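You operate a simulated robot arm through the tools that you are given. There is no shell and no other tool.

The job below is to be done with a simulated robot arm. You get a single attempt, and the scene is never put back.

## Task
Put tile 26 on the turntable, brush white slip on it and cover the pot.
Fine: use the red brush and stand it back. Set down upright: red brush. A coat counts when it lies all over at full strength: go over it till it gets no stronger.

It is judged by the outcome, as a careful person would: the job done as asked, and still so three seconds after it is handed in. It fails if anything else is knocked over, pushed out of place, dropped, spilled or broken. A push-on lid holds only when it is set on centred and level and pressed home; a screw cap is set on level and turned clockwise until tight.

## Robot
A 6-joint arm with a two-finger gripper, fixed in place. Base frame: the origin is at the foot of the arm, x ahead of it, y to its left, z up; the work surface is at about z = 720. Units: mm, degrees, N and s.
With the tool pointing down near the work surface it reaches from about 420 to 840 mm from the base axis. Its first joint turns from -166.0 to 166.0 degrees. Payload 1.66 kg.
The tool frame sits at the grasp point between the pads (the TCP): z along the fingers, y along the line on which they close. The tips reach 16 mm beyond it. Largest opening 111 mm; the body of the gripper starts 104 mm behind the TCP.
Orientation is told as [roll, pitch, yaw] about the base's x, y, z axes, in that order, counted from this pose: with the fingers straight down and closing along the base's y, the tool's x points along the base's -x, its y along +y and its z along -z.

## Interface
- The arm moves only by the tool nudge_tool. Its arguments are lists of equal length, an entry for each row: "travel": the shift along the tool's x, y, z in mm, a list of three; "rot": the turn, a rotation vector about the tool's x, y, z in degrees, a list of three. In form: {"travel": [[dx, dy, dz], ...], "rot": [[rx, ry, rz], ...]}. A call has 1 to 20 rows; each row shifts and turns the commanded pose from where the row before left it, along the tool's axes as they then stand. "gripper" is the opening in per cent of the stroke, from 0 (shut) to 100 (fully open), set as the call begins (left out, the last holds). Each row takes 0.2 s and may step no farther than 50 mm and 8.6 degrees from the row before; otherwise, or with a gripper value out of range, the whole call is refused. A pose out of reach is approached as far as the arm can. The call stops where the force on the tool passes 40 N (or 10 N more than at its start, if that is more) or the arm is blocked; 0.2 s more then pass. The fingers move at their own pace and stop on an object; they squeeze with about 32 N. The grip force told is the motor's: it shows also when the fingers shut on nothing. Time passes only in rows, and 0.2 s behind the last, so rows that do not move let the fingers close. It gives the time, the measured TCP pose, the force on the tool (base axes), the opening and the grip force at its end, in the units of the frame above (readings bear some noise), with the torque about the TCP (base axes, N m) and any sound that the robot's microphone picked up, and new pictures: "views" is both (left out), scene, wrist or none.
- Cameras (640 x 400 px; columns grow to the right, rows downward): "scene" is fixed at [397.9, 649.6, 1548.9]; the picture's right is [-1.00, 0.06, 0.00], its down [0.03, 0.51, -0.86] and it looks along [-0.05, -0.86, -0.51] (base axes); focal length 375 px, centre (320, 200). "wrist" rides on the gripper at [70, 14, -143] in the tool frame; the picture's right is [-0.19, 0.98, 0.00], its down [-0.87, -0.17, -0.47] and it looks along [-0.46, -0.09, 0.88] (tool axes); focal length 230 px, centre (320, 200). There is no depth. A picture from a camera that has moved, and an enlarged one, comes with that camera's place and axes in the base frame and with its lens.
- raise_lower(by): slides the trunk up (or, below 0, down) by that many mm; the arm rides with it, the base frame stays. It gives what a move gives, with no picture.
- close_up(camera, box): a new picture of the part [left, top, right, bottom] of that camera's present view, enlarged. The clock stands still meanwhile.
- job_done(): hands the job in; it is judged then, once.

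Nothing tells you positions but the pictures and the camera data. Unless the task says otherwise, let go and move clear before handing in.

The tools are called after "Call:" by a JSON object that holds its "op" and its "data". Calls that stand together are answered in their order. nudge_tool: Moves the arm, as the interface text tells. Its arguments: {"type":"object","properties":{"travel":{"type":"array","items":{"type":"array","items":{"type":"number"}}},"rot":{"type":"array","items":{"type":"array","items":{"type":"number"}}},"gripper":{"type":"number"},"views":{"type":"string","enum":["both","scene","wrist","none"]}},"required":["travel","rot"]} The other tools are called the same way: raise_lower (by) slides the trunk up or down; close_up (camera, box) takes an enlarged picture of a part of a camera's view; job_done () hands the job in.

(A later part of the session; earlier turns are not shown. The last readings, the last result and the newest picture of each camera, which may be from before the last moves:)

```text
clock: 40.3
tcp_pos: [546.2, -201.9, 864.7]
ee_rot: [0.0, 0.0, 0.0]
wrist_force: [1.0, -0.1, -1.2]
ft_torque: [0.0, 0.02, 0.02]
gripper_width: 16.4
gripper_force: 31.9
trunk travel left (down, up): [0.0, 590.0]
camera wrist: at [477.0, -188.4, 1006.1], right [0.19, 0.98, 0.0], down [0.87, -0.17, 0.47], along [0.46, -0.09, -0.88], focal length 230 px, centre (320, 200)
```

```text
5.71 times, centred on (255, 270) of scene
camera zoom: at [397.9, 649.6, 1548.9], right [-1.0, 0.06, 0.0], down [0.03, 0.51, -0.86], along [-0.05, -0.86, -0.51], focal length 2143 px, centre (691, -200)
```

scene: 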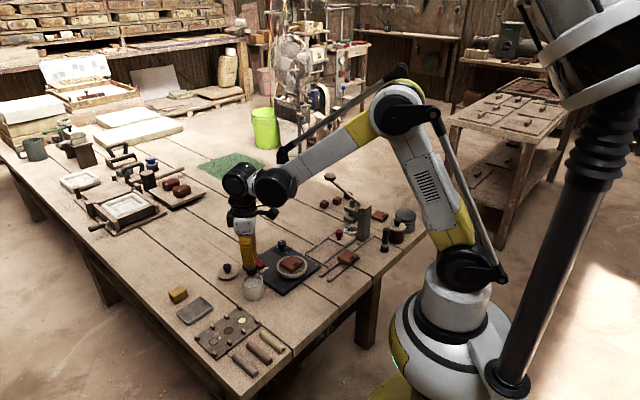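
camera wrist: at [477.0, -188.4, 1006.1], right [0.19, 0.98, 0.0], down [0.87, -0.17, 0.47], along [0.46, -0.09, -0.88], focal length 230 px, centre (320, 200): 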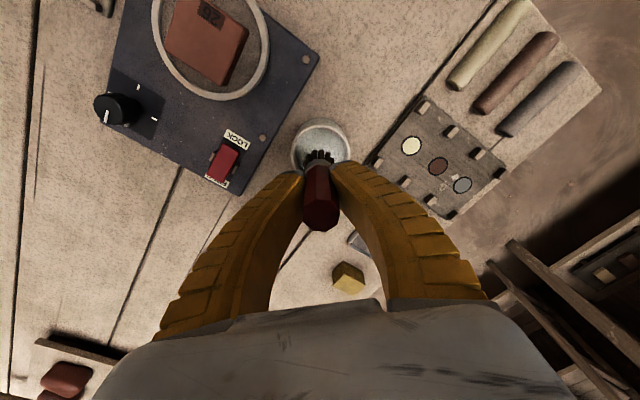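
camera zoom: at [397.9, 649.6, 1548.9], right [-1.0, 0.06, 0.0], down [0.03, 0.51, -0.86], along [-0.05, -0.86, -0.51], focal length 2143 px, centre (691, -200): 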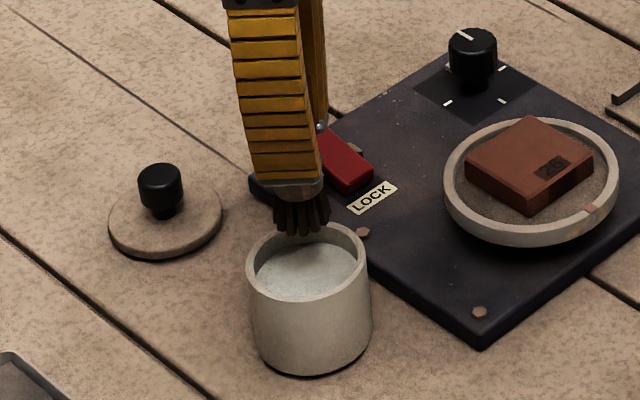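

Bristles are over the slip. I dip slowly to about 15 mm under the surface.

Call:
{"op": "nudge_tool", "data": {"travel": [[0, 0, 20], [0, 0, 15], [0, 0, 10], [0, 0, 6], [0, 0, 5], [0, 0, 3], [0, 0, 0], [0, 0, 0], [0, 0, 0]], "rot": [[0, 0, 0], [0, 0, 0], [0, 0, 0], [0, 0, 0], [0, 0, 0], [0, 0, 0], [0, 0, 0], [0, 0, 0], [0, 0, 0]]}}

Call:
{"op": "close_up", "data": {"camera": "scene", "box": [220, 235, 290, 305]}}

Call:
{"op": "close_up", "data": {"camera": "wrist", "box": [250, 100, 390, 240]}}

```text
clock: 42.3
tcp_pos: [545.4, -201.3, 807.8]
ee_rot: [-0.1, -0.1, 0.0]
wrist_force: [-0.9, -4.0, 23.1]
ft_torque: [-0.01, 0.26, 0.02]
gripper_width: 25.6
gripper_force: 32.0
trunk travel left (down, up): [0.0, 590.0]
camera wrist: at [475.3, -188.2, 949.5], right [0.19, 0.98, 0.0], down [0.87, -0.17, 0.47], along [0.46, -0.09, -0.88], focal length 230 px, centre (320, 200)
```

scene: 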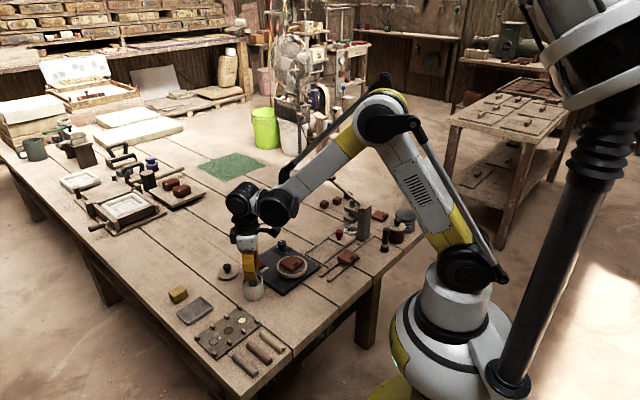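
wrist: 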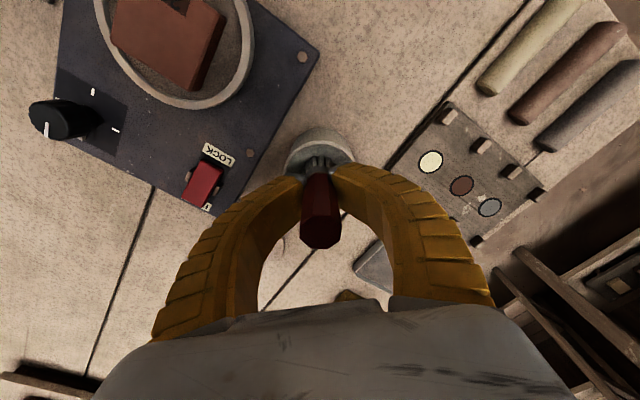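

```text
5.71 times, centred on (255, 270) of scene
camera zoom: at [397.9, 649.6, 1548.9], right [-1.0, 0.06, 0.0], down [0.03, 0.51, -0.86], along [-0.05, -0.86, -0.51], focal length 2143 px, centre (691, -200)
```

zoom: 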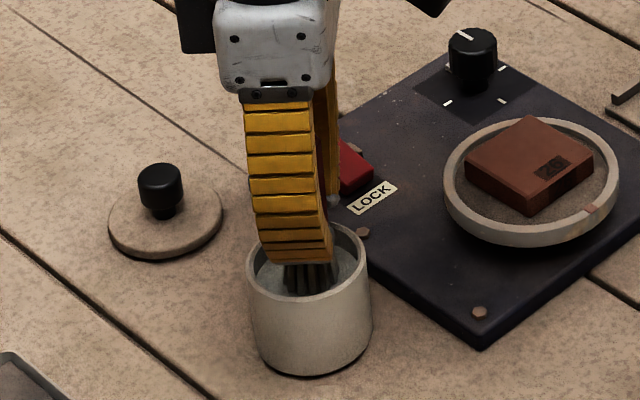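

```text
2.86 times, centred on (320, 170) of wrist
camera zoom: at [475.3, -188.2, 949.5], right [0.19, 0.98, 0.0], down [0.87, -0.17, 0.47], along [0.46, -0.09, -0.88], focal length 657 px, centre (320, 286)
```

zoom: 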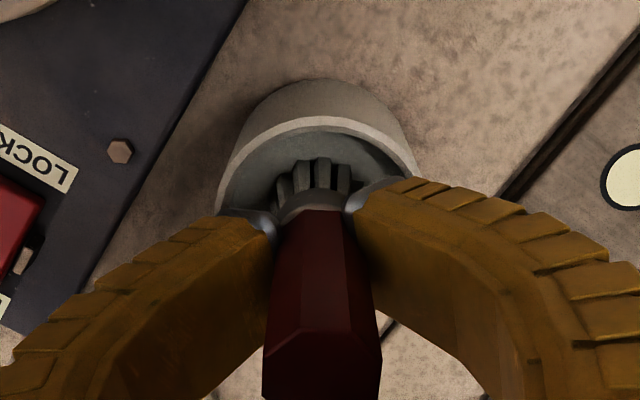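

The bristles met the bottom/surface with 23 N and have picked up slip. I lift out and check how the brush sits in the grip.

Call:
{"op": "nudge_tool", "data": {"travel": [[0, 0, -3], [0, 0, -7], [0, 0, -15], [0, 0, -30], [0, 0, 0]], "rot": [[0, 0, 0], [0, 0, 0], [0, 0, 0], [0, 0, 0], [0, 0, 0]]}}

Call:
{"op": "close_up", "data": {"camera": "scene", "box": [220, 235, 290, 305]}}

Call:
{"op": "close_up", "data": {"camera": "wrist", "box": [250, 100, 390, 240]}}

```text
clock: 43.5
tcp_pos: [544.6, -199.2, 860.7]
ee_rot: [0.0, 0.0, 0.0]
wrist_force: [0.2, 0.3, -0.4]
ft_torque: [0.01, -0.02, 0.0]
gripper_width: 22.0
gripper_force: 32.0
trunk travel left (down, up): [0.0, 590.0]
camera wrist: at [474.5, -186.9, 1002.5], right [0.19, 0.98, 0.0], down [0.87, -0.17, 0.47], along [0.46, -0.09, -0.88], focal length 230 px, centre (320, 200)
```

scene: 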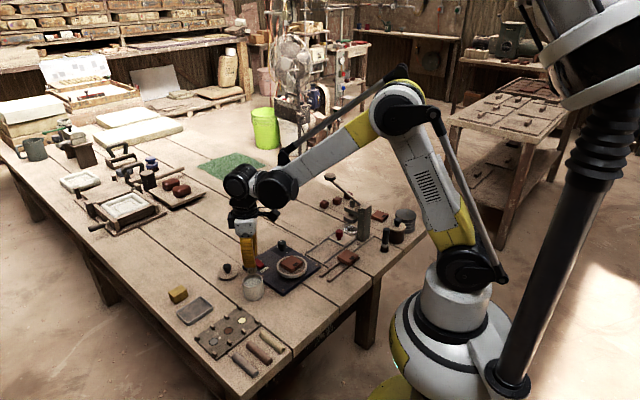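
wrist: 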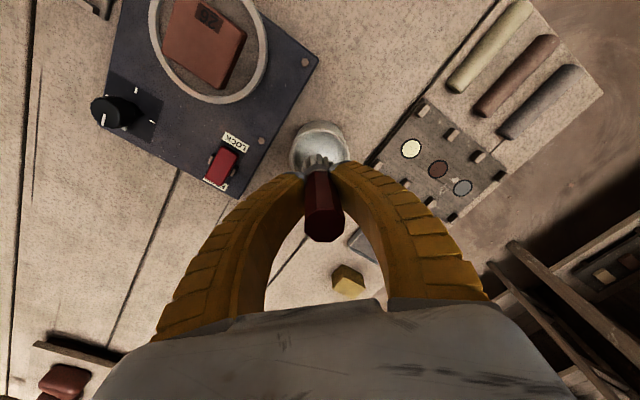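

```text
5.71 times, centred on (255, 270) of scene
camera zoom: at [397.9, 649.6, 1548.9], right [-1.0, 0.06, 0.0], down [0.03, 0.51, -0.86], along [-0.05, -0.86, -0.51], focal length 2143 px, centre (691, -200)
```

zoom: 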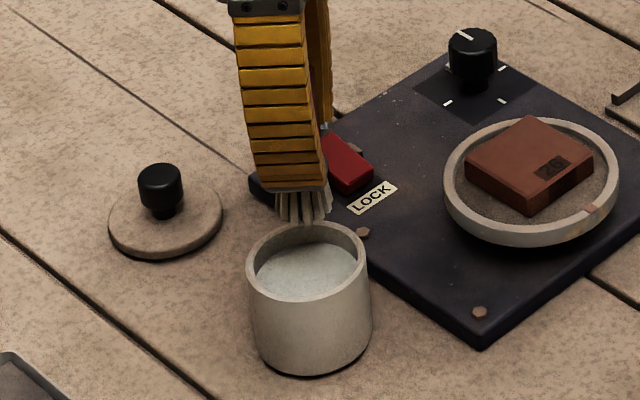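

```text
2.86 times, centred on (320, 170) of wrist
camera zoom: at [474.5, -186.9, 1002.5], right [0.19, 0.98, 0.0], down [0.87, -0.17, 0.47], along [0.46, -0.09, -0.88], focal length 657 px, centre (320, 286)
```

zoom: 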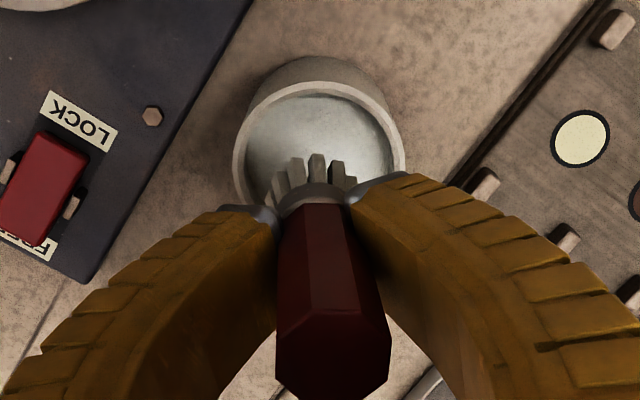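

The bristles are loaded white; the brush has slid up ~9 mm in the grip. I carry it over the tile and look.

Call:
{"op": "nudge_tool", "data": {"travel": [[0, 0, -8], [28.8, -18.3, 0], [28.8, -18.3, 0], [28.8, -18.3, 0], [28.8, -18.3, 0], [0, 0, 0]], "rot": [[0, 0, 0], [0, 0, 0], [0, 0, 0], [0, 0, 0], [0, 0, 0], [0, 0, 0]]}}

Call:
{"op": "close_up", "data": {"camera": "wrist", "box": [240, 80, 400, 240]}}

Call:
{"op": "close_up", "data": {"camera": "scene", "box": [260, 215, 330, 285]}}

```text
clock: 44.9
tcp_pos: [429.9, -274.4, 867.3]
ee_rot: [-0.1, 0.0, 0.0]
wrist_force: [-1.4, -1.2, 0.3]
ft_torque: [0.04, -0.03, -0.02]
gripper_width: 21.3
gripper_force: 32.1
trunk travel left (down, up): [0.0, 590.0]
camera wrist: at [359.9, -261.5, 1010.7], right [0.19, 0.98, 0.0], down [0.87, -0.17, 0.47], along [0.46, -0.09, -0.88], focal length 230 px, centre (320, 200)
```

scene: 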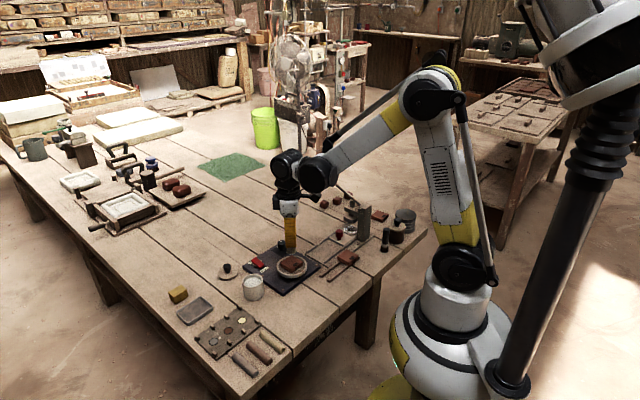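
wrist: 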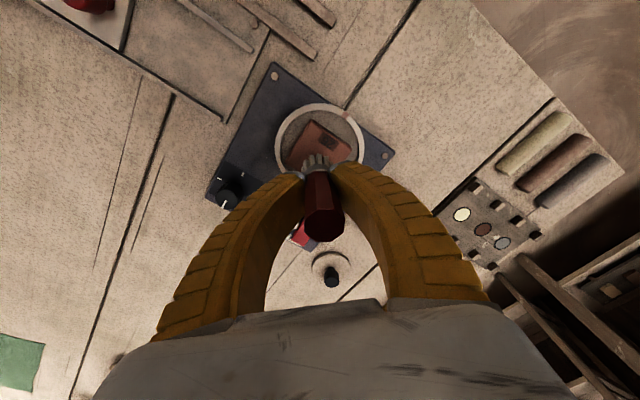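

```text
2.50 times, centred on (320, 160) of wrist
camera zoom: at [359.9, -261.5, 1010.7], right [0.19, 0.98, 0.0], down [0.87, -0.17, 0.47], along [0.46, -0.09, -0.88], focal length 575 px, centre (320, 300)
```

zoom: 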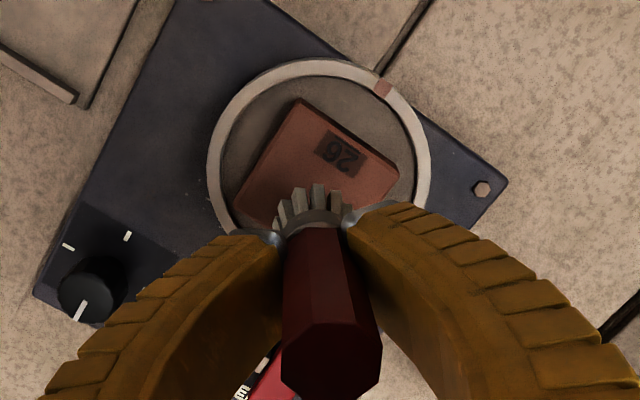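

```text
5.71 times, centred on (295, 250) of scene
camera zoom: at [397.9, 649.6, 1548.9], right [-1.0, 0.06, 0.0], down [0.03, 0.51, -0.86], along [-0.05, -0.86, -0.51], focal length 2143 px, centre (463, -86)
```

zoom: 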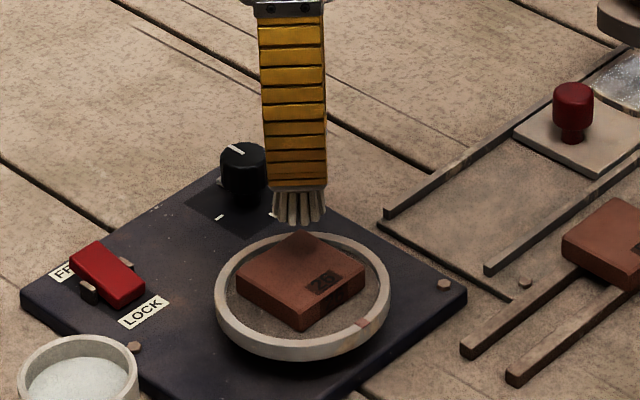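

The brush is right over the tile's centre. I lower to touch it lightly.

Call:
{"op": "nudge_tool", "data": {"travel": [[0, 0, 15], [0, 0, 12], [0, 0, 7], [0, 0, 0]], "rot": [[0, 0, 0], [0, 0, 0], [0, 0, 0], [0, 0, 0]], "views": "none"}}

Call:
{"op": "close_up", "data": {"camera": "scene", "box": [265, 230, 315, 280]}}

Call:
{"op": "nudge_tool", "data": {"travel": [[0, 0, 1.5], [0, 0, 0]], "rot": [[0, 0, 0], [0, 0, 0]], "views": "none"}}

Call:
{"op": "nudge_tool", "data": {"travel": [[0, 0, 1.5], [0, 0, 0]], "rot": [[0, 0, 0], [0, 0, 0]], "views": "none"}}

```text
clock: 45.9
tcp_pos: [431.4, -274.0, 835.5]
ee_rot: [0.1, -0.1, 0.1]
wrist_force: [0.3, 0.4, -1.6]
ft_torque: [0.0, 0.0, -0.02]
gripper_width: 20.9
gripper_force: 32.0
trunk travel left (down, up): [0.0, 590.0]
```

```text
8.00 times, centred on (290, 255) of scene
camera zoom: at [397.9, 649.6, 1548.9], right [-1.0, 0.06, 0.0], down [0.03, 0.51, -0.86], along [-0.05, -0.86, -0.51], focal length 3001 px, centre (560, -240)
```

zoom: 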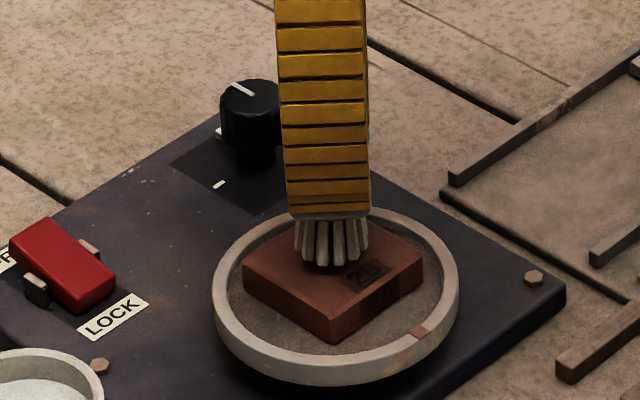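

```text
clock: 46.5
tcp_pos: [431.0, -274.0, 833.1]
ee_rot: [0.1, 0.1, -0.1]
wrist_force: [-0.1, -0.5, -0.1]
ft_torque: [0.01, 0.02, -0.01]
gripper_width: 20.4
gripper_force: 32.3
trunk travel left (down, up): [0.0, 590.0]
```

```text
clock: 47.1
tcp_pos: [431.0, -276.3, 831.5]
ee_rot: [-0.1, 0.0, 0.0]
wrist_force: [0.2, -0.4, -0.4]
ft_torque: [0.05, -0.02, -0.03]
gripper_width: 20.2
gripper_force: 32.0
trunk travel left (down, up): [0.0, 590.0]
```

Call:
{"op": "nudge_tool", "data": {"travel": [[0, 0, 1.5], [0, 0, 0]], "rot": [[0, 0, 0], [0, 0, 0]], "views": "none"}}

Call:
{"op": "nudge_tool", "data": {"travel": [[0, 0, 1.5], [0, 0, 0]], "rot": [[0, 0, 0], [0, 0, 0]], "views": "none"}}

Call:
{"op": "close_up", "data": {"camera": "scene", "box": [265, 230, 315, 280]}}

```text
clock: 47.7
tcp_pos: [429.9, -276.2, 830.3]
ee_rot: [0.0, 0.0, -0.1]
wrist_force: [0.0, 0.0, -1.6]
ft_torque: [0.01, -0.01, 0.0]
gripper_width: 20.1
gripper_force: 31.9
trunk travel left (down, up): [0.0, 590.0]
```

```text
clock: 48.3
tcp_pos: [429.6, -273.7, 828.1]
ee_rot: [-0.1, 0.0, 0.0]
wrist_force: [-0.1, -0.5, 4.0]
ft_torque: [0.02, -0.01, 0.01]
gripper_width: 19.8
gripper_force: 31.7
trunk travel left (down, up): [0.0, 590.0]
```

```text
8.00 times, centred on (290, 255) of scene
camera zoom: at [397.9, 649.6, 1548.9], right [-1.0, 0.06, 0.0], down [0.03, 0.51, -0.86], along [-0.05, -0.86, -0.51], focal length 3001 px, centre (560, -240)
```

zoom: 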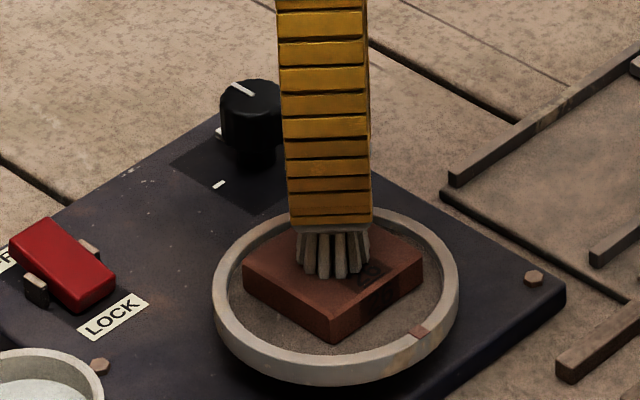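

Contact at about 4 N. I make a first short stroke along one tile axis and check the result.

Call:
{"op": "nudge_tool", "data": {"travel": [[-4.2, 4.2, 0], [-4.2, 4.2, 0], [4.2, -4.2, 0], [4.2, -4.2, 0], [4.2, -4.2, 0], [4.2, -4.2, 0], [-4.2, 4.2, 0], [-4.2, 4.2, 0]], "rot": [[0, 0, 0], [0, 0, 0], [0, 0, 0], [0, 0, 0], [0, 0, 0], [0, 0, 0], [0, 0, 0], [0, 0, 0]], "views": "none"}}

Call:
{"op": "close_up", "data": {"camera": "scene", "box": [265, 230, 315, 280]}}

Call:
{"op": "close_up", "data": {"camera": "wrist", "box": [240, 80, 400, 240]}}

```text
clock: 50.1
tcp_pos: [431.1, -275.8, 829.0]
ee_rot: [0.0, -0.1, 0.0]
wrist_force: [-0.1, -0.2, -0.8]
ft_torque: [0.02, -0.01, 0.03]
gripper_width: 19.1
gripper_force: 32.4
trunk travel left (down, up): [0.0, 590.0]
```

```text
8.00 times, centred on (290, 255) of scene
camera zoom: at [397.9, 649.6, 1548.9], right [-1.0, 0.06, 0.0], down [0.03, 0.51, -0.86], along [-0.05, -0.86, -0.51], focal length 3001 px, centre (560, -240)
```

zoom: 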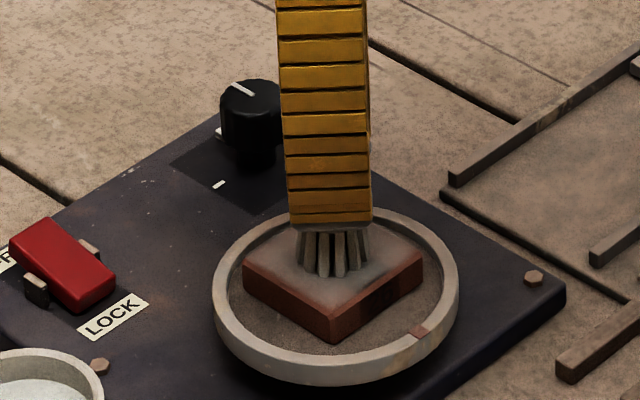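

```text
2.50 times, centred on (320, 160) of wrist
camera zoom: at [360.7, -261.6, 971.3], right [0.19, 0.98, 0.0], down [0.87, -0.17, 0.47], along [0.46, -0.09, -0.88], focal length 575 px, centre (320, 300)
```

zoom: 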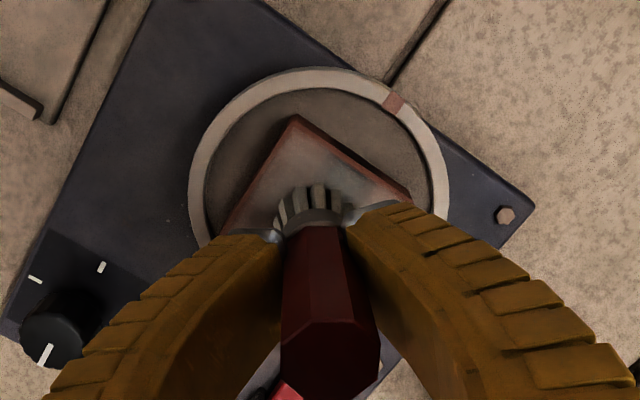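

Slip goes on and the tile stays put. I now go over the whole face in parallel strokes.

Call:
{"op": "nudge_tool", "data": {"travel": [[5.3, 5.3, 0.8], [5.3, 5.3, 0], [-5.66, 5.66, 0], [-5.66, 5.66, 0], [5.66, -5.66, 0], [5.66, -5.66, 0], [5.66, -5.66, 0], [5.66, -5.66, 0], [-7.07, -7.07, 0], [-5.66, 5.66, 0], [-5.66, 5.66, 0], [-5.66, 5.66, 0], [-5.66, 5.66, 0], [-7.07, -7.07, 0], [5.66, -5.66, 0], [5.66, -5.66, 0], [5.66, -5.66, 0], [5.66, -5.66, 0]], "rot": [[0, 0, 0], [0, 0, 0], [0, 0, 0], [0, 0, 0], [0, 0, 0], [0, 0, 0], [0, 0, 0], [0, 0, 0], [0, 0, 0], [0, 0, 0], [0, 0, 0], [0, 0, 0], [0, 0, 0], [0, 0, 0], [0, 0, 0], [0, 0, 0], [0, 0, 0], [0, 0, 0]], "views": "none"}}

Call:
{"op": "close_up", "data": {"camera": "scene", "box": [265, 230, 315, 280]}}

Call:
{"op": "close_up", "data": {"camera": "wrist", "box": [240, 80, 400, 240]}}

```text
clock: 53.9
tcp_pos: [423.0, -290.6, 829.4]
ee_rot: [0.0, 0.0, 0.0]
wrist_force: [1.0, 0.0, 3.0]
ft_torque: [0.11, 0.02, 0.0]
gripper_width: 18.5
gripper_force: 31.9
trunk travel left (down, up): [0.0, 590.0]
```

```text
8.00 times, centred on (290, 255) of scene
camera zoom: at [397.9, 649.6, 1548.9], right [-1.0, 0.06, 0.0], down [0.03, 0.51, -0.86], along [-0.05, -0.86, -0.51], focal length 3001 px, centre (560, -240)
```

zoom: 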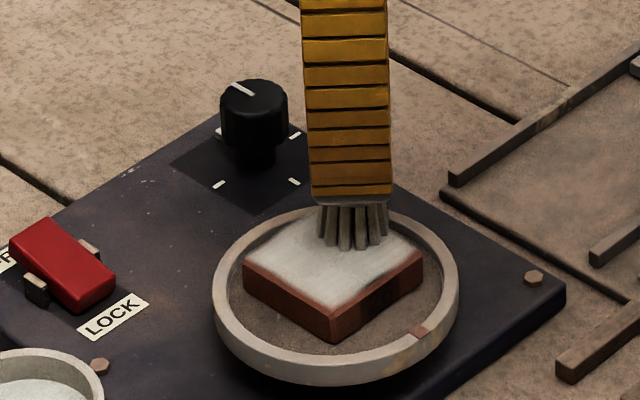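

```text
2.50 times, centred on (320, 160) of wrist
camera zoom: at [352.7, -277.2, 971.2], right [0.19, 0.98, 0.0], down [0.87, -0.17, 0.47], along [0.46, -0.09, -0.88], focal length 575 px, centre (320, 300)
```

zoom: 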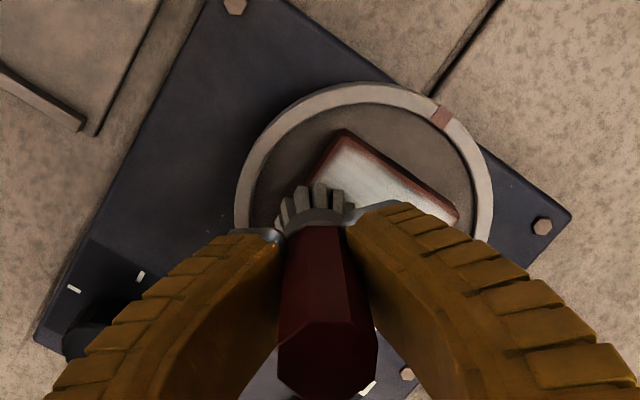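

The middle is coated, but the edges need wider strokes. I continue with strokes nearer the edges.

Call:
{"op": "nudge_tool", "data": {"travel": [[-2.12, -7.78, 0], [-5.66, 5.66, 0], [-5.66, 5.66, 0], [-5.66, 5.66, 0], [-5.66, 5.66, 0], [-5.66, 5.66, 0], [-5.66, -5.66, 0], [5.66, -5.66, 0], [5.66, -5.66, 0], [5.66, -5.66, 0], [5.66, -5.66, 0], [5.66, -5.66, 0], [5.66, 5.66, 0], [5.66, 5.66, 0], [5.66, 5.66, 0], [5.66, 5.66, 0], [5.66, 5.66, 0]], "rot": [[0, 0, 0], [0, 0, 0], [0, 0, 0], [0, 0, 0], [0, 0, 0], [0, 0, 0], [0, 0, 0], [0, 0, 0], [0, 0, 0], [0, 0, 0], [0, 0, 0], [0, 0, 0], [0, 0, 0], [0, 0, 0], [0, 0, 0], [0, 0, 0], [0, 0, 0]], "views": "none"}}

Call:
{"op": "close_up", "data": {"camera": "scene", "box": [265, 230, 315, 280]}}

Call:
{"op": "nudge_tool", "data": {"travel": [[-5.66, 5.66, 0], [-5.66, 5.66, 0], [-5.66, 5.66, 0], [-5.66, 5.66, 0], [-5.66, 5.66, 0], [-5.66, -5.66, 0], [-5.66, -5.66, 0], [-5.66, -5.66, 0], [-5.66, -5.66, 0], [-5.66, -5.66, 0]], "rot": [[0, 0, 0], [0, 0, 0], [0, 0, 0], [0, 0, 0], [0, 0, 0], [0, 0, 0], [0, 0, 0], [0, 0, 0], [0, 0, 0], [0, 0, 0]], "views": "none"}}

Call:
{"op": "close_up", "data": {"camera": "scene", "box": [265, 230, 315, 280]}}

Call:
{"op": "close_up", "data": {"camera": "wrist", "box": [220, 60, 400, 240]}}

```text
clock: 57.5
tcp_pos: [401.5, -274.8, 828.5]
ee_rot: [0.0, 0.1, -0.1]
wrist_force: [0.0, -0.9, 5.6]
ft_torque: [0.05, -0.01, 0.01]
gripper_width: 18.0
gripper_force: 31.6
trunk travel left (down, up): [0.0, 590.0]
```

```text
8.00 times, centred on (290, 255) of scene
camera zoom: at [397.9, 649.6, 1548.9], right [-1.0, 0.06, 0.0], down [0.03, 0.51, -0.86], along [-0.05, -0.86, -0.51], focal length 3001 px, centre (560, -240)
```

zoom: 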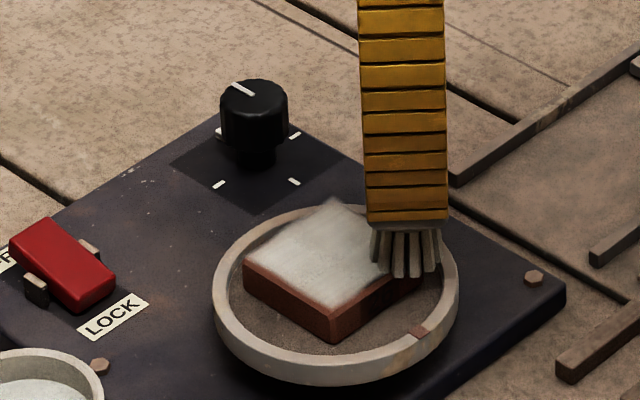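

```text
clock: 59.7
tcp_pos: [459.6, -275.2, 827.9]
ee_rot: [0.0, 0.0, 0.0]
wrist_force: [-2.8, 2.6, 9.1]
ft_torque: [0.22, 0.26, 0.01]
gripper_width: 17.6
gripper_force: 32.5
trunk travel left (down, up): [0.0, 590.0]
```

```text
8.00 times, centred on (290, 255) of scene
camera zoom: at [397.9, 649.6, 1548.9], right [-1.0, 0.06, 0.0], down [0.03, 0.51, -0.86], along [-0.05, -0.86, -0.51], focal length 3001 px, centre (560, -240)
```

zoom: 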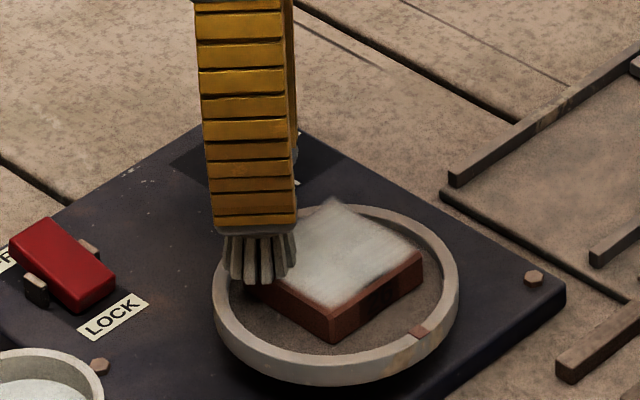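

```text
2.22 times, centred on (310, 150) of wrist
camera zoom: at [389.5, -261.3, 970.8], right [0.19, 0.98, 0.0], down [0.87, -0.17, 0.47], along [0.46, -0.09, -0.88], focal length 511 px, centre (342, 311)
```

zoom: 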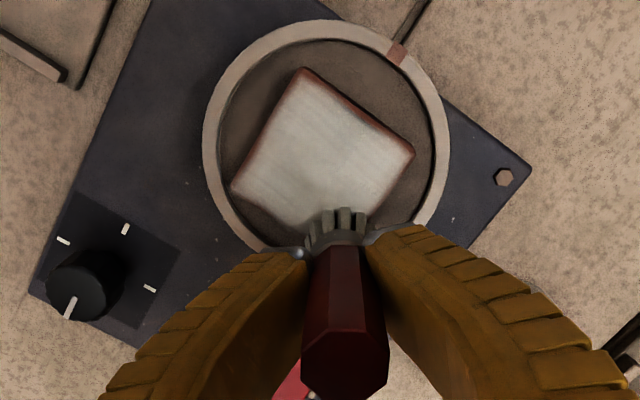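

Nearly all covered; the edges look thinner. I lift and look at the coat straight from above.

Call:
{"op": "nudge_tool", "data": {"travel": [[0, 0, -6], [0, 0, -24], [-30, 0, 0], [-10, 0, 0], [0, 0, 0]], "rot": [[0, 0, 0], [0, 0, 0], [0, 0, 0], [0, 0, 0], [0, 0, 0]], "views": "wrist"}}

Call:
{"op": "close_up", "data": {"camera": "wrist", "box": [260, 40, 380, 160]}}

Call:
{"op": "close_up", "data": {"camera": "scene", "box": [270, 240, 320, 290]}}

```text
clock: 60.9
tcp_pos: [499.5, -273.3, 858.6]
ee_rot: [0.0, 0.0, 0.0]
wrist_force: [0.1, 0.1, -0.2]
ft_torque: [0.01, 0.03, 0.02]
gripper_width: 17.4
gripper_force: 32.1
trunk travel left (down, up): [0.0, 590.0]
camera wrist: at [429.5, -260.5, 1000.9], right [0.19, 0.98, 0.0], down [0.87, -0.17, 0.47], along [0.46, -0.09, -0.88], focal length 230 px, centre (320, 200)
```

wrist: 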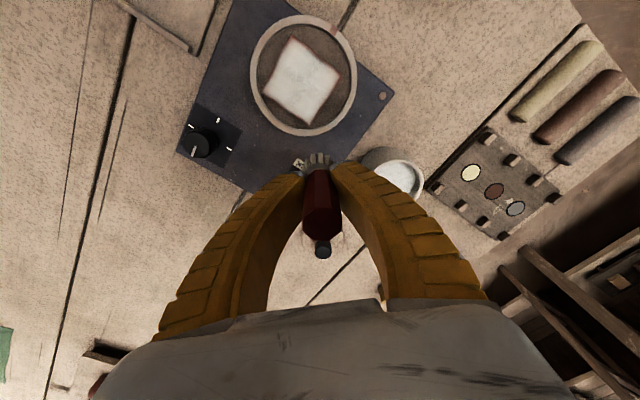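

```text
3.33 times, centred on (320, 100) of wrist
camera zoom: at [429.5, -260.5, 1000.9], right [0.19, 0.98, 0.0], down [0.87, -0.17, 0.47], along [0.46, -0.09, -0.88], focal length 767 px, centre (320, 533)
```

zoom: 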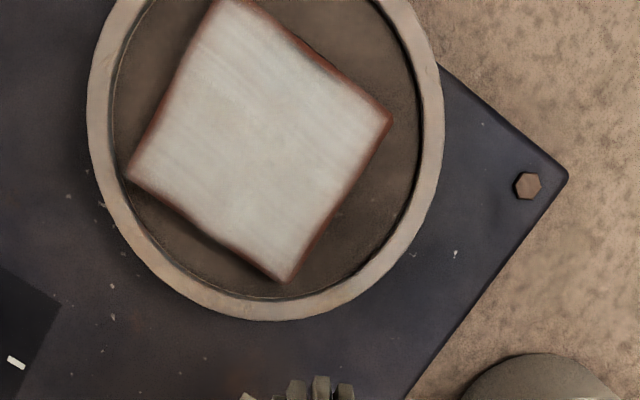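

```text
8.00 times, centred on (295, 265) of scene
camera zoom: at [397.9, 649.6, 1548.9], right [-1.0, 0.06, 0.0], down [0.03, 0.51, -0.86], along [-0.05, -0.86, -0.51], focal length 3001 px, centre (520, -320)
```

zoom: 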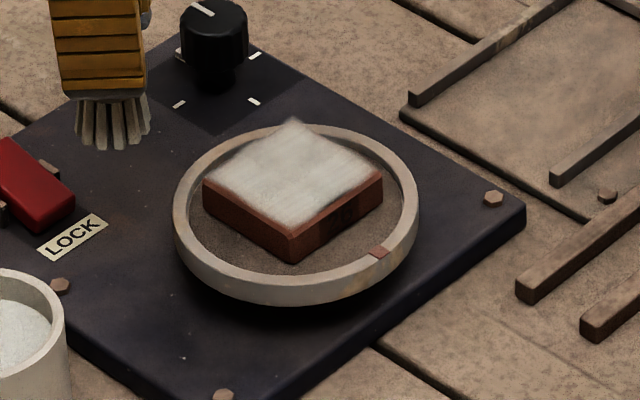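

The coat covers the face with a thinner edge. I'll re-dip lightly and go over it again, wider to the edges.

Call:
{"op": "nudge_tool", "data": {"travel": [[-23.5, 37.3, 0], [-23.5, 37.3, 0], [0, 0, 20], [0, 0, 15], [0, 0, 8], [0, 0, 3.5], [0, 0, 0]], "rot": [[0, 0, 0], [0, 0, 0], [0, 0, 0], [0, 0, 0], [0, 0, 0], [0, 0, 0], [0, 0, 0]], "views": "none"}}

Call:
{"op": "close_up", "data": {"camera": "scene", "box": [235, 250, 280, 305]}}

Call:
{"op": "close_up", "data": {"camera": "wrist", "box": [250, 100, 390, 240]}}

```text
clock: 62.5
tcp_pos: [546.4, -199.6, 813.0]
ee_rot: [0.0, -0.1, 0.0]
wrist_force: [7.5, -1.1, 19.5]
ft_torque: [0.06, -0.21, -0.04]
gripper_width: 17.0
gripper_force: 31.8
trunk travel left (down, up): [0.0, 590.0]
```

```text
7.27 times, centred on (258, 278) of scene
camera zoom: at [397.9, 649.6, 1548.9], right [-1.0, 0.06, 0.0], down [0.03, 0.51, -0.86], along [-0.05, -0.86, -0.51], focal length 2728 px, centre (774, -364)
```

zoom: 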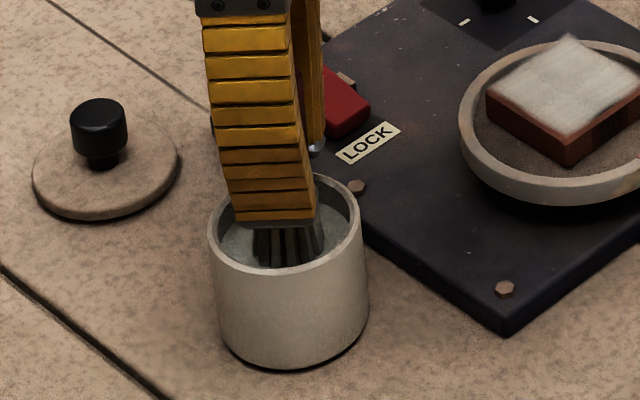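

```text
2.86 times, centred on (320, 170) of wrist
camera zoom: at [475.6, -186.2, 955.2], right [0.19, 0.98, 0.0], down [0.86, -0.17, 0.47], along [0.46, -0.09, -0.88], focal length 657 px, centre (320, 286)
```

zoom: 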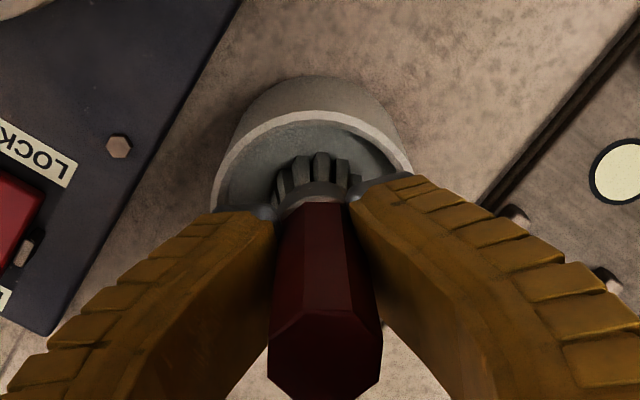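

Contact again; I lift out gently and check the brush.

Call:
{"op": "nudge_tool", "data": {"travel": [[0, 0, -2], [0, 0, 0], [0, 0, -8], [0, 0, -20], [0, 0, -20], [0, 0, 0]], "rot": [[0, 0, 0], [0, 0, 0], [0, 0, 0], [0, 0, 0], [0, 0, 0], [0, 0, 0]], "views": "none"}}

Call:
{"op": "close_up", "data": {"camera": "scene", "box": [230, 235, 290, 305]}}

Call:
{"op": "close_up", "data": {"camera": "wrist", "box": [250, 100, 390, 240]}}

```text
clock: 63.9
tcp_pos: [546.8, -202.3, 863.0]
ee_rot: [0.1, 0.0, -0.1]
wrist_force: [-0.5, -0.5, -1.6]
ft_torque: [0.01, -0.02, 0.0]
gripper_width: 17.3
gripper_force: 32.4
trunk travel left (down, up): [0.0, 590.0]
```

```text
5.71 times, centred on (260, 270) of scene
camera zoom: at [397.9, 649.6, 1548.9], right [-1.0, 0.06, 0.0], down [0.03, 0.51, -0.86], along [-0.05, -0.86, -0.51], focal length 2143 px, centre (663, -200)
```

zoom: 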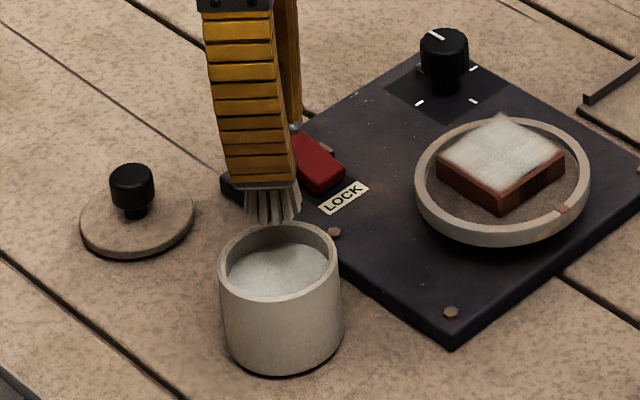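

```text
2.86 times, centred on (320, 170) of wrist
camera zoom: at [475.7, -188.6, 1004.1], right [0.19, 0.98, 0.0], down [0.87, -0.17, 0.47], along [0.46, -0.09, -0.88], focal length 657 px, centre (320, 286)
```

zoom: 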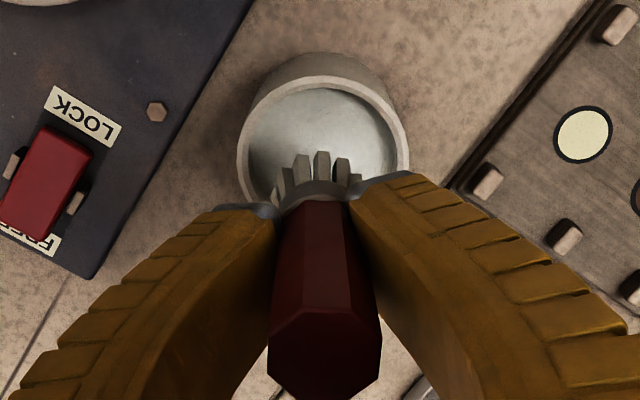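

The brush sits straight again with white bristles. Back to the tile for a second pass.

Call:
{"op": "nudge_tool", "data": {"travel": [[29.05, -18.9, 0], [29.05, -18.9, 0], [29.05, -18.9, 0], [29.05, -18.9, 0], [0, 0, 15], [0, 0, 10], [0, 0, 6], [0, 0, 0]], "rot": [[0, 0, 0], [0, 0, 0], [0, 0, 0], [0, 0, 0], [0, 0, 0], [0, 0, 0], [0, 0, 0], [0, 0, 0]], "views": "none"}}

Call:
{"op": "close_up", "data": {"camera": "scene", "box": [265, 230, 315, 280]}}

Call:
{"op": "close_up", "data": {"camera": "wrist", "box": [240, 80, 400, 240]}}

Call:
{"op": "nudge_tool", "data": {"travel": [[0, 0, 1.5], [0, 0, 0]], "rot": [[0, 0, 0], [0, 0, 0]], "views": "none"}}

```text
clock: 65.7
tcp_pos: [431.2, -275.7, 831.3]
ee_rot: [0.0, 0.0, -0.1]
wrist_force: [0.2, -0.9, 0.0]
ft_torque: [0.0, 0.01, -0.03]
gripper_width: 16.6
gripper_force: 32.1
trunk travel left (down, up): [0.0, 590.0]
```

```text
8.00 times, centred on (290, 255) of scene
camera zoom: at [397.9, 649.6, 1548.9], right [-1.0, 0.06, 0.0], down [0.03, 0.51, -0.86], along [-0.05, -0.86, -0.51], focal length 3001 px, centre (560, -240)
```

zoom: 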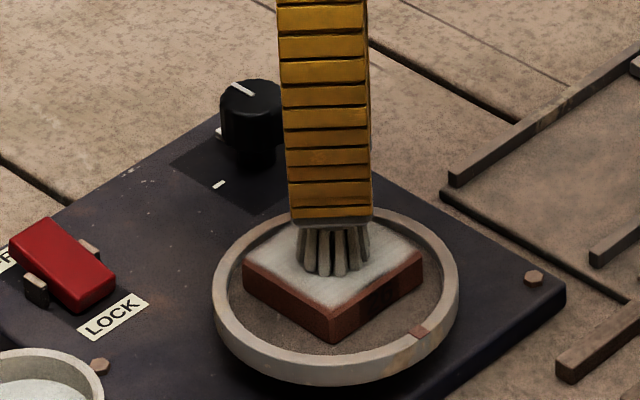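

```text
2.50 times, centred on (320, 160) of wrist
camera zoom: at [360.5, -262.2, 973.0], right [0.19, 0.98, 0.0], down [0.87, -0.17, 0.47], along [0.46, -0.09, -0.88], focal length 575 px, centre (320, 300)
```

zoom: 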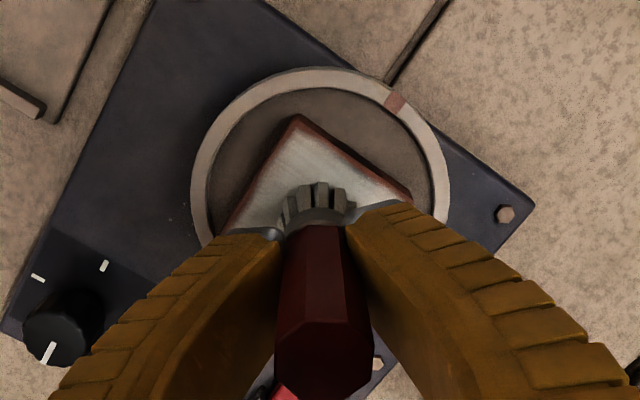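

```text
clock: 66.3
tcp_pos: [430.3, -275.3, 829.6]
ee_rot: [-0.1, 0.1, -0.1]
wrist_force: [-0.3, 0.8, -0.8]
ft_torque: [0.04, 0.01, 0.03]
gripper_width: 16.6
gripper_force: 32.3
trunk travel left (down, up): [0.0, 590.0]
```

Call:
{"op": "nudge_tool", "data": {"travel": [[1.5, -1, 1.0], [0, 0, 0]], "rot": [[0, 0, 0], [0, 0, 0]], "views": "none"}}

Call:
{"op": "nudge_tool", "data": {"travel": [[0, 0, 1.0], [0, 0, 0]], "rot": [[0, 0, 0], [0, 0, 0]], "views": "none"}}

```text
clock: 66.9
tcp_pos: [428.1, -276.0, 827.7]
ee_rot: [0.0, 0.0, 0.0]
wrist_force: [3.5, -0.3, 8.1]
ft_torque: [0.1, -0.11, 0.03]
gripper_width: 16.6
gripper_force: 32.0
trunk travel left (down, up): [0.0, 590.0]
```

```text
clock: 67.5
tcp_pos: [427.1, -277.0, 827.8]
ee_rot: [-0.1, 0.1, 0.0]
wrist_force: [2.4, -1.5, 20.3]
ft_torque: [0.1, 0.07, 0.0]
gripper_width: 16.5
gripper_force: 32.3
trunk travel left (down, up): [0.0, 590.0]
```

A bit too firm; I ease up and then go over the whole face crosswise.

Call:
{"op": "nudge_tool", "data": {"travel": [[0, 0, -1.3], [7.07, 0, 0], [7.07, 0, 0], [7.07, 0, 0], [7.07, 0, 0], [-5.66, -5.66, 0], [-5.66, -5.66, 0], [-5.66, -5.66, 0], [-5.66, -5.66, 0], [-5.66, -5.66, 0], [-4.95, 4.95, 0], [5.66, 5.66, 0], [5.66, 5.66, 0], [5.66, 5.66, 0], [5.66, 5.66, 0], [5.66, 5.66, 0]], "rot": [[0, 0, 0], [0, 0, 0], [0, 0, 0], [0, 0, 0], [0, 0, 0], [0, 0, 0], [0, 0, 0], [0, 0, 0], [0, 0, 0], [0, 0, 0], [0, 0, 0], [0, 0, 0], [0, 0, 0], [0, 0, 0], [0, 0, 0], [0, 0, 0]], "views": "none"}}

Call:
{"op": "close_up", "data": {"camera": "scene", "box": [265, 230, 315, 280]}}

```text
clock: 70.9
tcp_pos: [404.6, -272.3, 829.2]
ee_rot: [0.0, 0.0, 0.1]
wrist_force: [-0.2, -0.7, -0.1]
ft_torque: [-0.01, 0.02, 0.03]
gripper_width: 16.5
gripper_force: 32.0
trunk travel left (down, up): [0.0, 590.0]
```

```text
8.00 times, centred on (290, 255) of scene
camera zoom: at [397.9, 649.6, 1548.9], right [-1.0, 0.06, 0.0], down [0.03, 0.51, -0.86], along [-0.05, -0.86, -0.51], focal length 3001 px, centre (560, -240)
```

zoom: 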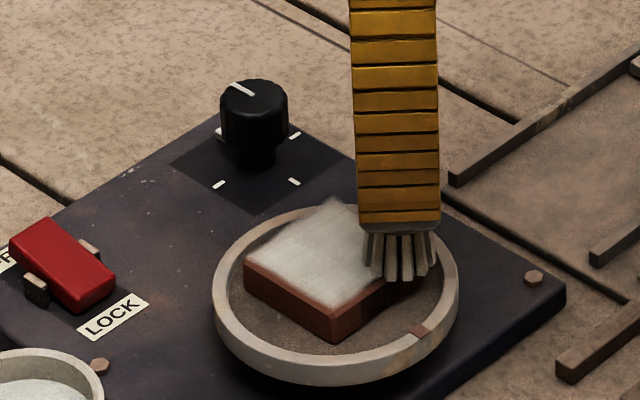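

Call:
{"op": "nudge_tool", "data": {"travel": [[-4.95, 4.95, 0.8], [-5.66, -5.66, 0], [-5.66, -5.66, 0], [-5.66, -5.66, 0], [-5.66, -5.66, 0], [-5.66, -5.66, 0], [-4.95, 4.95, 0], [5.66, 5.66, 0], [5.66, 5.66, 0], [5.66, 5.66, 0], [5.66, 5.66, 0], [5.66, 5.66, 0], [-4.95, 4.95, 0], [-5.66, -5.66, 0], [-5.66, -5.66, 0], [-5.66, -5.66, 0], [-5.66, -5.66, 0], [-5.66, -5.66, 0]], "rot": [[0, 0, 0], [0, 0, 0], [0, 0, 0], [0, 0, 0], [0, 0, 0], [0, 0, 0], [0, 0, 0], [0, 0, 0], [0, 0, 0], [0, 0, 0], [0, 0, 0], [0, 0, 0], [0, 0, 0], [0, 0, 0], [0, 0, 0], [0, 0, 0], [0, 0, 0], [0, 0, 0]], "views": "none"}}

Call:
{"op": "close_up", "data": {"camera": "scene", "box": [265, 230, 315, 280]}}

Call:
{"op": "nudge_tool", "data": {"travel": [[-4.95, 4.95, 0], [5.66, 5.66, 0], [5.66, 5.66, 0], [5.66, 5.66, 0], [5.66, 5.66, 0], [5.66, 5.66, 0], [-4.95, 4.95, 0], [-5.66, -5.66, 0], [-5.66, -5.66, 0], [-5.66, -5.66, 0], [-5.66, -5.66, 0], [-5.66, -5.66, 0]], "rot": [[0, 0, 0], [0, 0, 0], [0, 0, 0], [0, 0, 0], [0, 0, 0], [0, 0, 0], [0, 0, 0], [0, 0, 0], [0, 0, 0], [0, 0, 0], [0, 0, 0], [0, 0, 0]], "views": "wrist"}}

Call:
{"op": "close_up", "data": {"camera": "wrist", "box": [240, 60, 400, 220]}}

Call:
{"op": "close_up", "data": {"camera": "scene", "box": [265, 230, 315, 280]}}

```text
clock: 74.7
tcp_pos: [449.3, -283.6, 827.7]
ee_rot: [0.0, 0.0, 0.1]
wrist_force: [-3.2, 4.0, 11.5]
ft_torque: [0.16, 0.32, -0.03]
gripper_width: 16.5
gripper_force: 32.3
trunk travel left (down, up): [0.0, 590.0]
```

```text
8.00 times, centred on (290, 255) of scene
camera zoom: at [397.9, 649.6, 1548.9], right [-1.0, 0.06, 0.0], down [0.03, 0.51, -0.86], along [-0.05, -0.86, -0.51], focal length 3001 px, centre (560, -240)
```

zoom: 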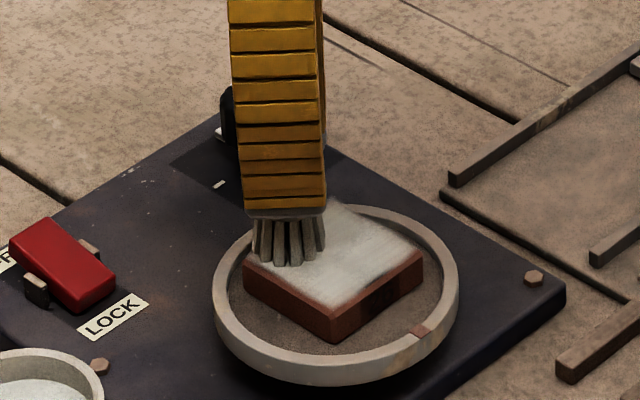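

```text
clock: 77.3
tcp_pos: [458.4, -275.7, 827.5]
ee_rot: [-0.1, 0.0, 0.0]
wrist_force: [-1.5, 1.5, 4.6]
ft_torque: [0.11, 0.12, -0.01]
gripper_width: 16.6
gripper_force: 31.4
trunk travel left (down, up): [0.0, 590.0]
camera wrist: at [387.7, -261.6, 970.4], right [0.19, 0.98, 0.0], down [0.87, -0.17, 0.47], along [0.46, -0.09, -0.88], focal length 230 px, centre (320, 200)
```

wrist: 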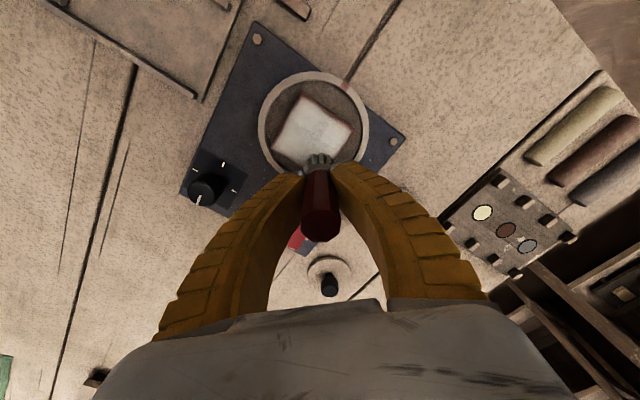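

```text
2.50 times, centred on (320, 140) of wrist
camera zoom: at [387.7, -261.6, 970.4], right [0.19, 0.98, 0.0], down [0.87, -0.17, 0.47], along [0.46, -0.09, -0.88], focal length 575 px, centre (320, 350)
```

zoom: 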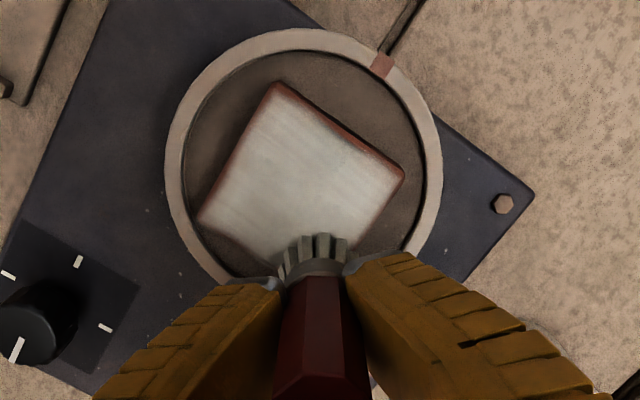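

```text
8.00 times, centred on (290, 255) of scene
camera zoom: at [397.9, 649.6, 1548.9], right [-1.0, 0.06, 0.0], down [0.03, 0.51, -0.86], along [-0.05, -0.86, -0.51], focal length 3001 px, centre (560, -240)
```

zoom: 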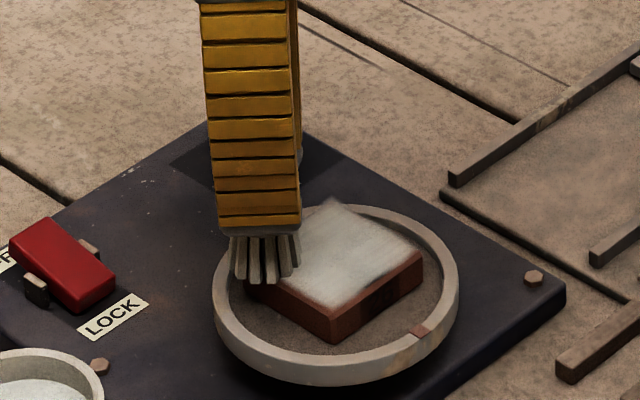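

One edge (toward the robot, −x/+y side) is still thin. I go over that edge specifically.

Call:
{"op": "nudge_tool", "data": {"travel": [[0, 0, -4], [7.3, 4.5, 0], [5.94, 5.94, 0], [5.94, 5.94, 0], [5.94, 5.94, 0], [5.94, 5.94, 0], [0, 0, 4], [5.66, -5.66, 0], [5.66, -5.66, 0], [5.66, -5.66, 0], [5.66, -5.66, 0], [5.66, -5.66, 0], [-5.66, 5.66, 0], [-5.66, 5.66, 0], [-5.66, 5.66, 0], [-5.66, 5.66, 0], [-5.66, 5.66, 0]], "rot": [[0, 0, 0], [0, 0, 0], [0, 0, 0], [0, 0, 0], [0, 0, 0], [0, 0, 0], [0, 0, 0], [0, 0, 0], [0, 0, 0], [0, 0, 0], [0, 0, 0], [0, 0, 0], [0, 0, 0], [0, 0, 0], [0, 0, 0], [0, 0, 0], [0, 0, 0]], "views": "none"}}

Call:
{"op": "close_up", "data": {"camera": "scene", "box": [265, 230, 315, 280]}}

Call:
{"op": "close_up", "data": {"camera": "wrist", "box": [240, 60, 400, 220]}}

```text
clock: 80.9
tcp_pos: [428.9, -247.2, 827.4]
ee_rot: [0.1, 0.0, 0.0]
wrist_force: [-2.6, -2.8, 12.7]
ft_torque: [-0.13, 0.15, -0.04]
gripper_width: 16.2
gripper_force: 32.3
trunk travel left (down, up): [0.0, 590.0]
```

```text
8.00 times, centred on (290, 255) of scene
camera zoom: at [397.9, 649.6, 1548.9], right [-1.0, 0.06, 0.0], down [0.03, 0.51, -0.86], along [-0.05, -0.86, -0.51], focal length 3001 px, centre (560, -240)
```

zoom: 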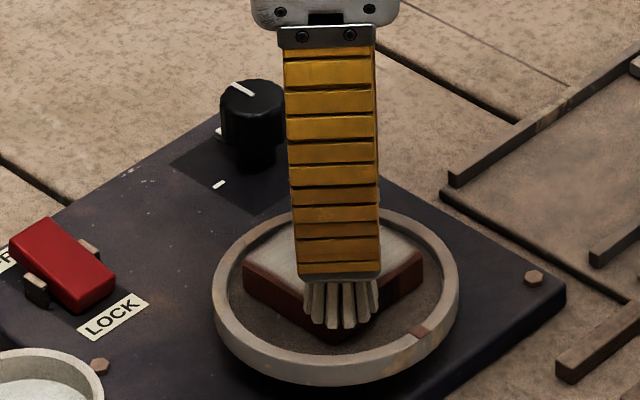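

```text
2.50 times, centred on (320, 140) of wrist
camera zoom: at [357.7, -233.4, 969.6], right [0.19, 0.98, 0.0], down [0.87, -0.17, 0.47], along [0.46, -0.09, -0.88], focal length 575 px, centre (320, 350)
```

zoom: 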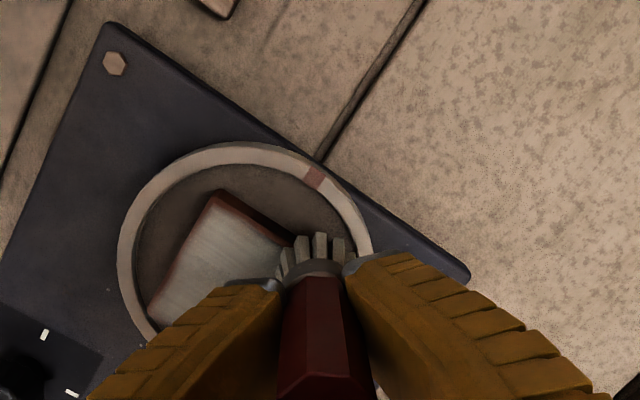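

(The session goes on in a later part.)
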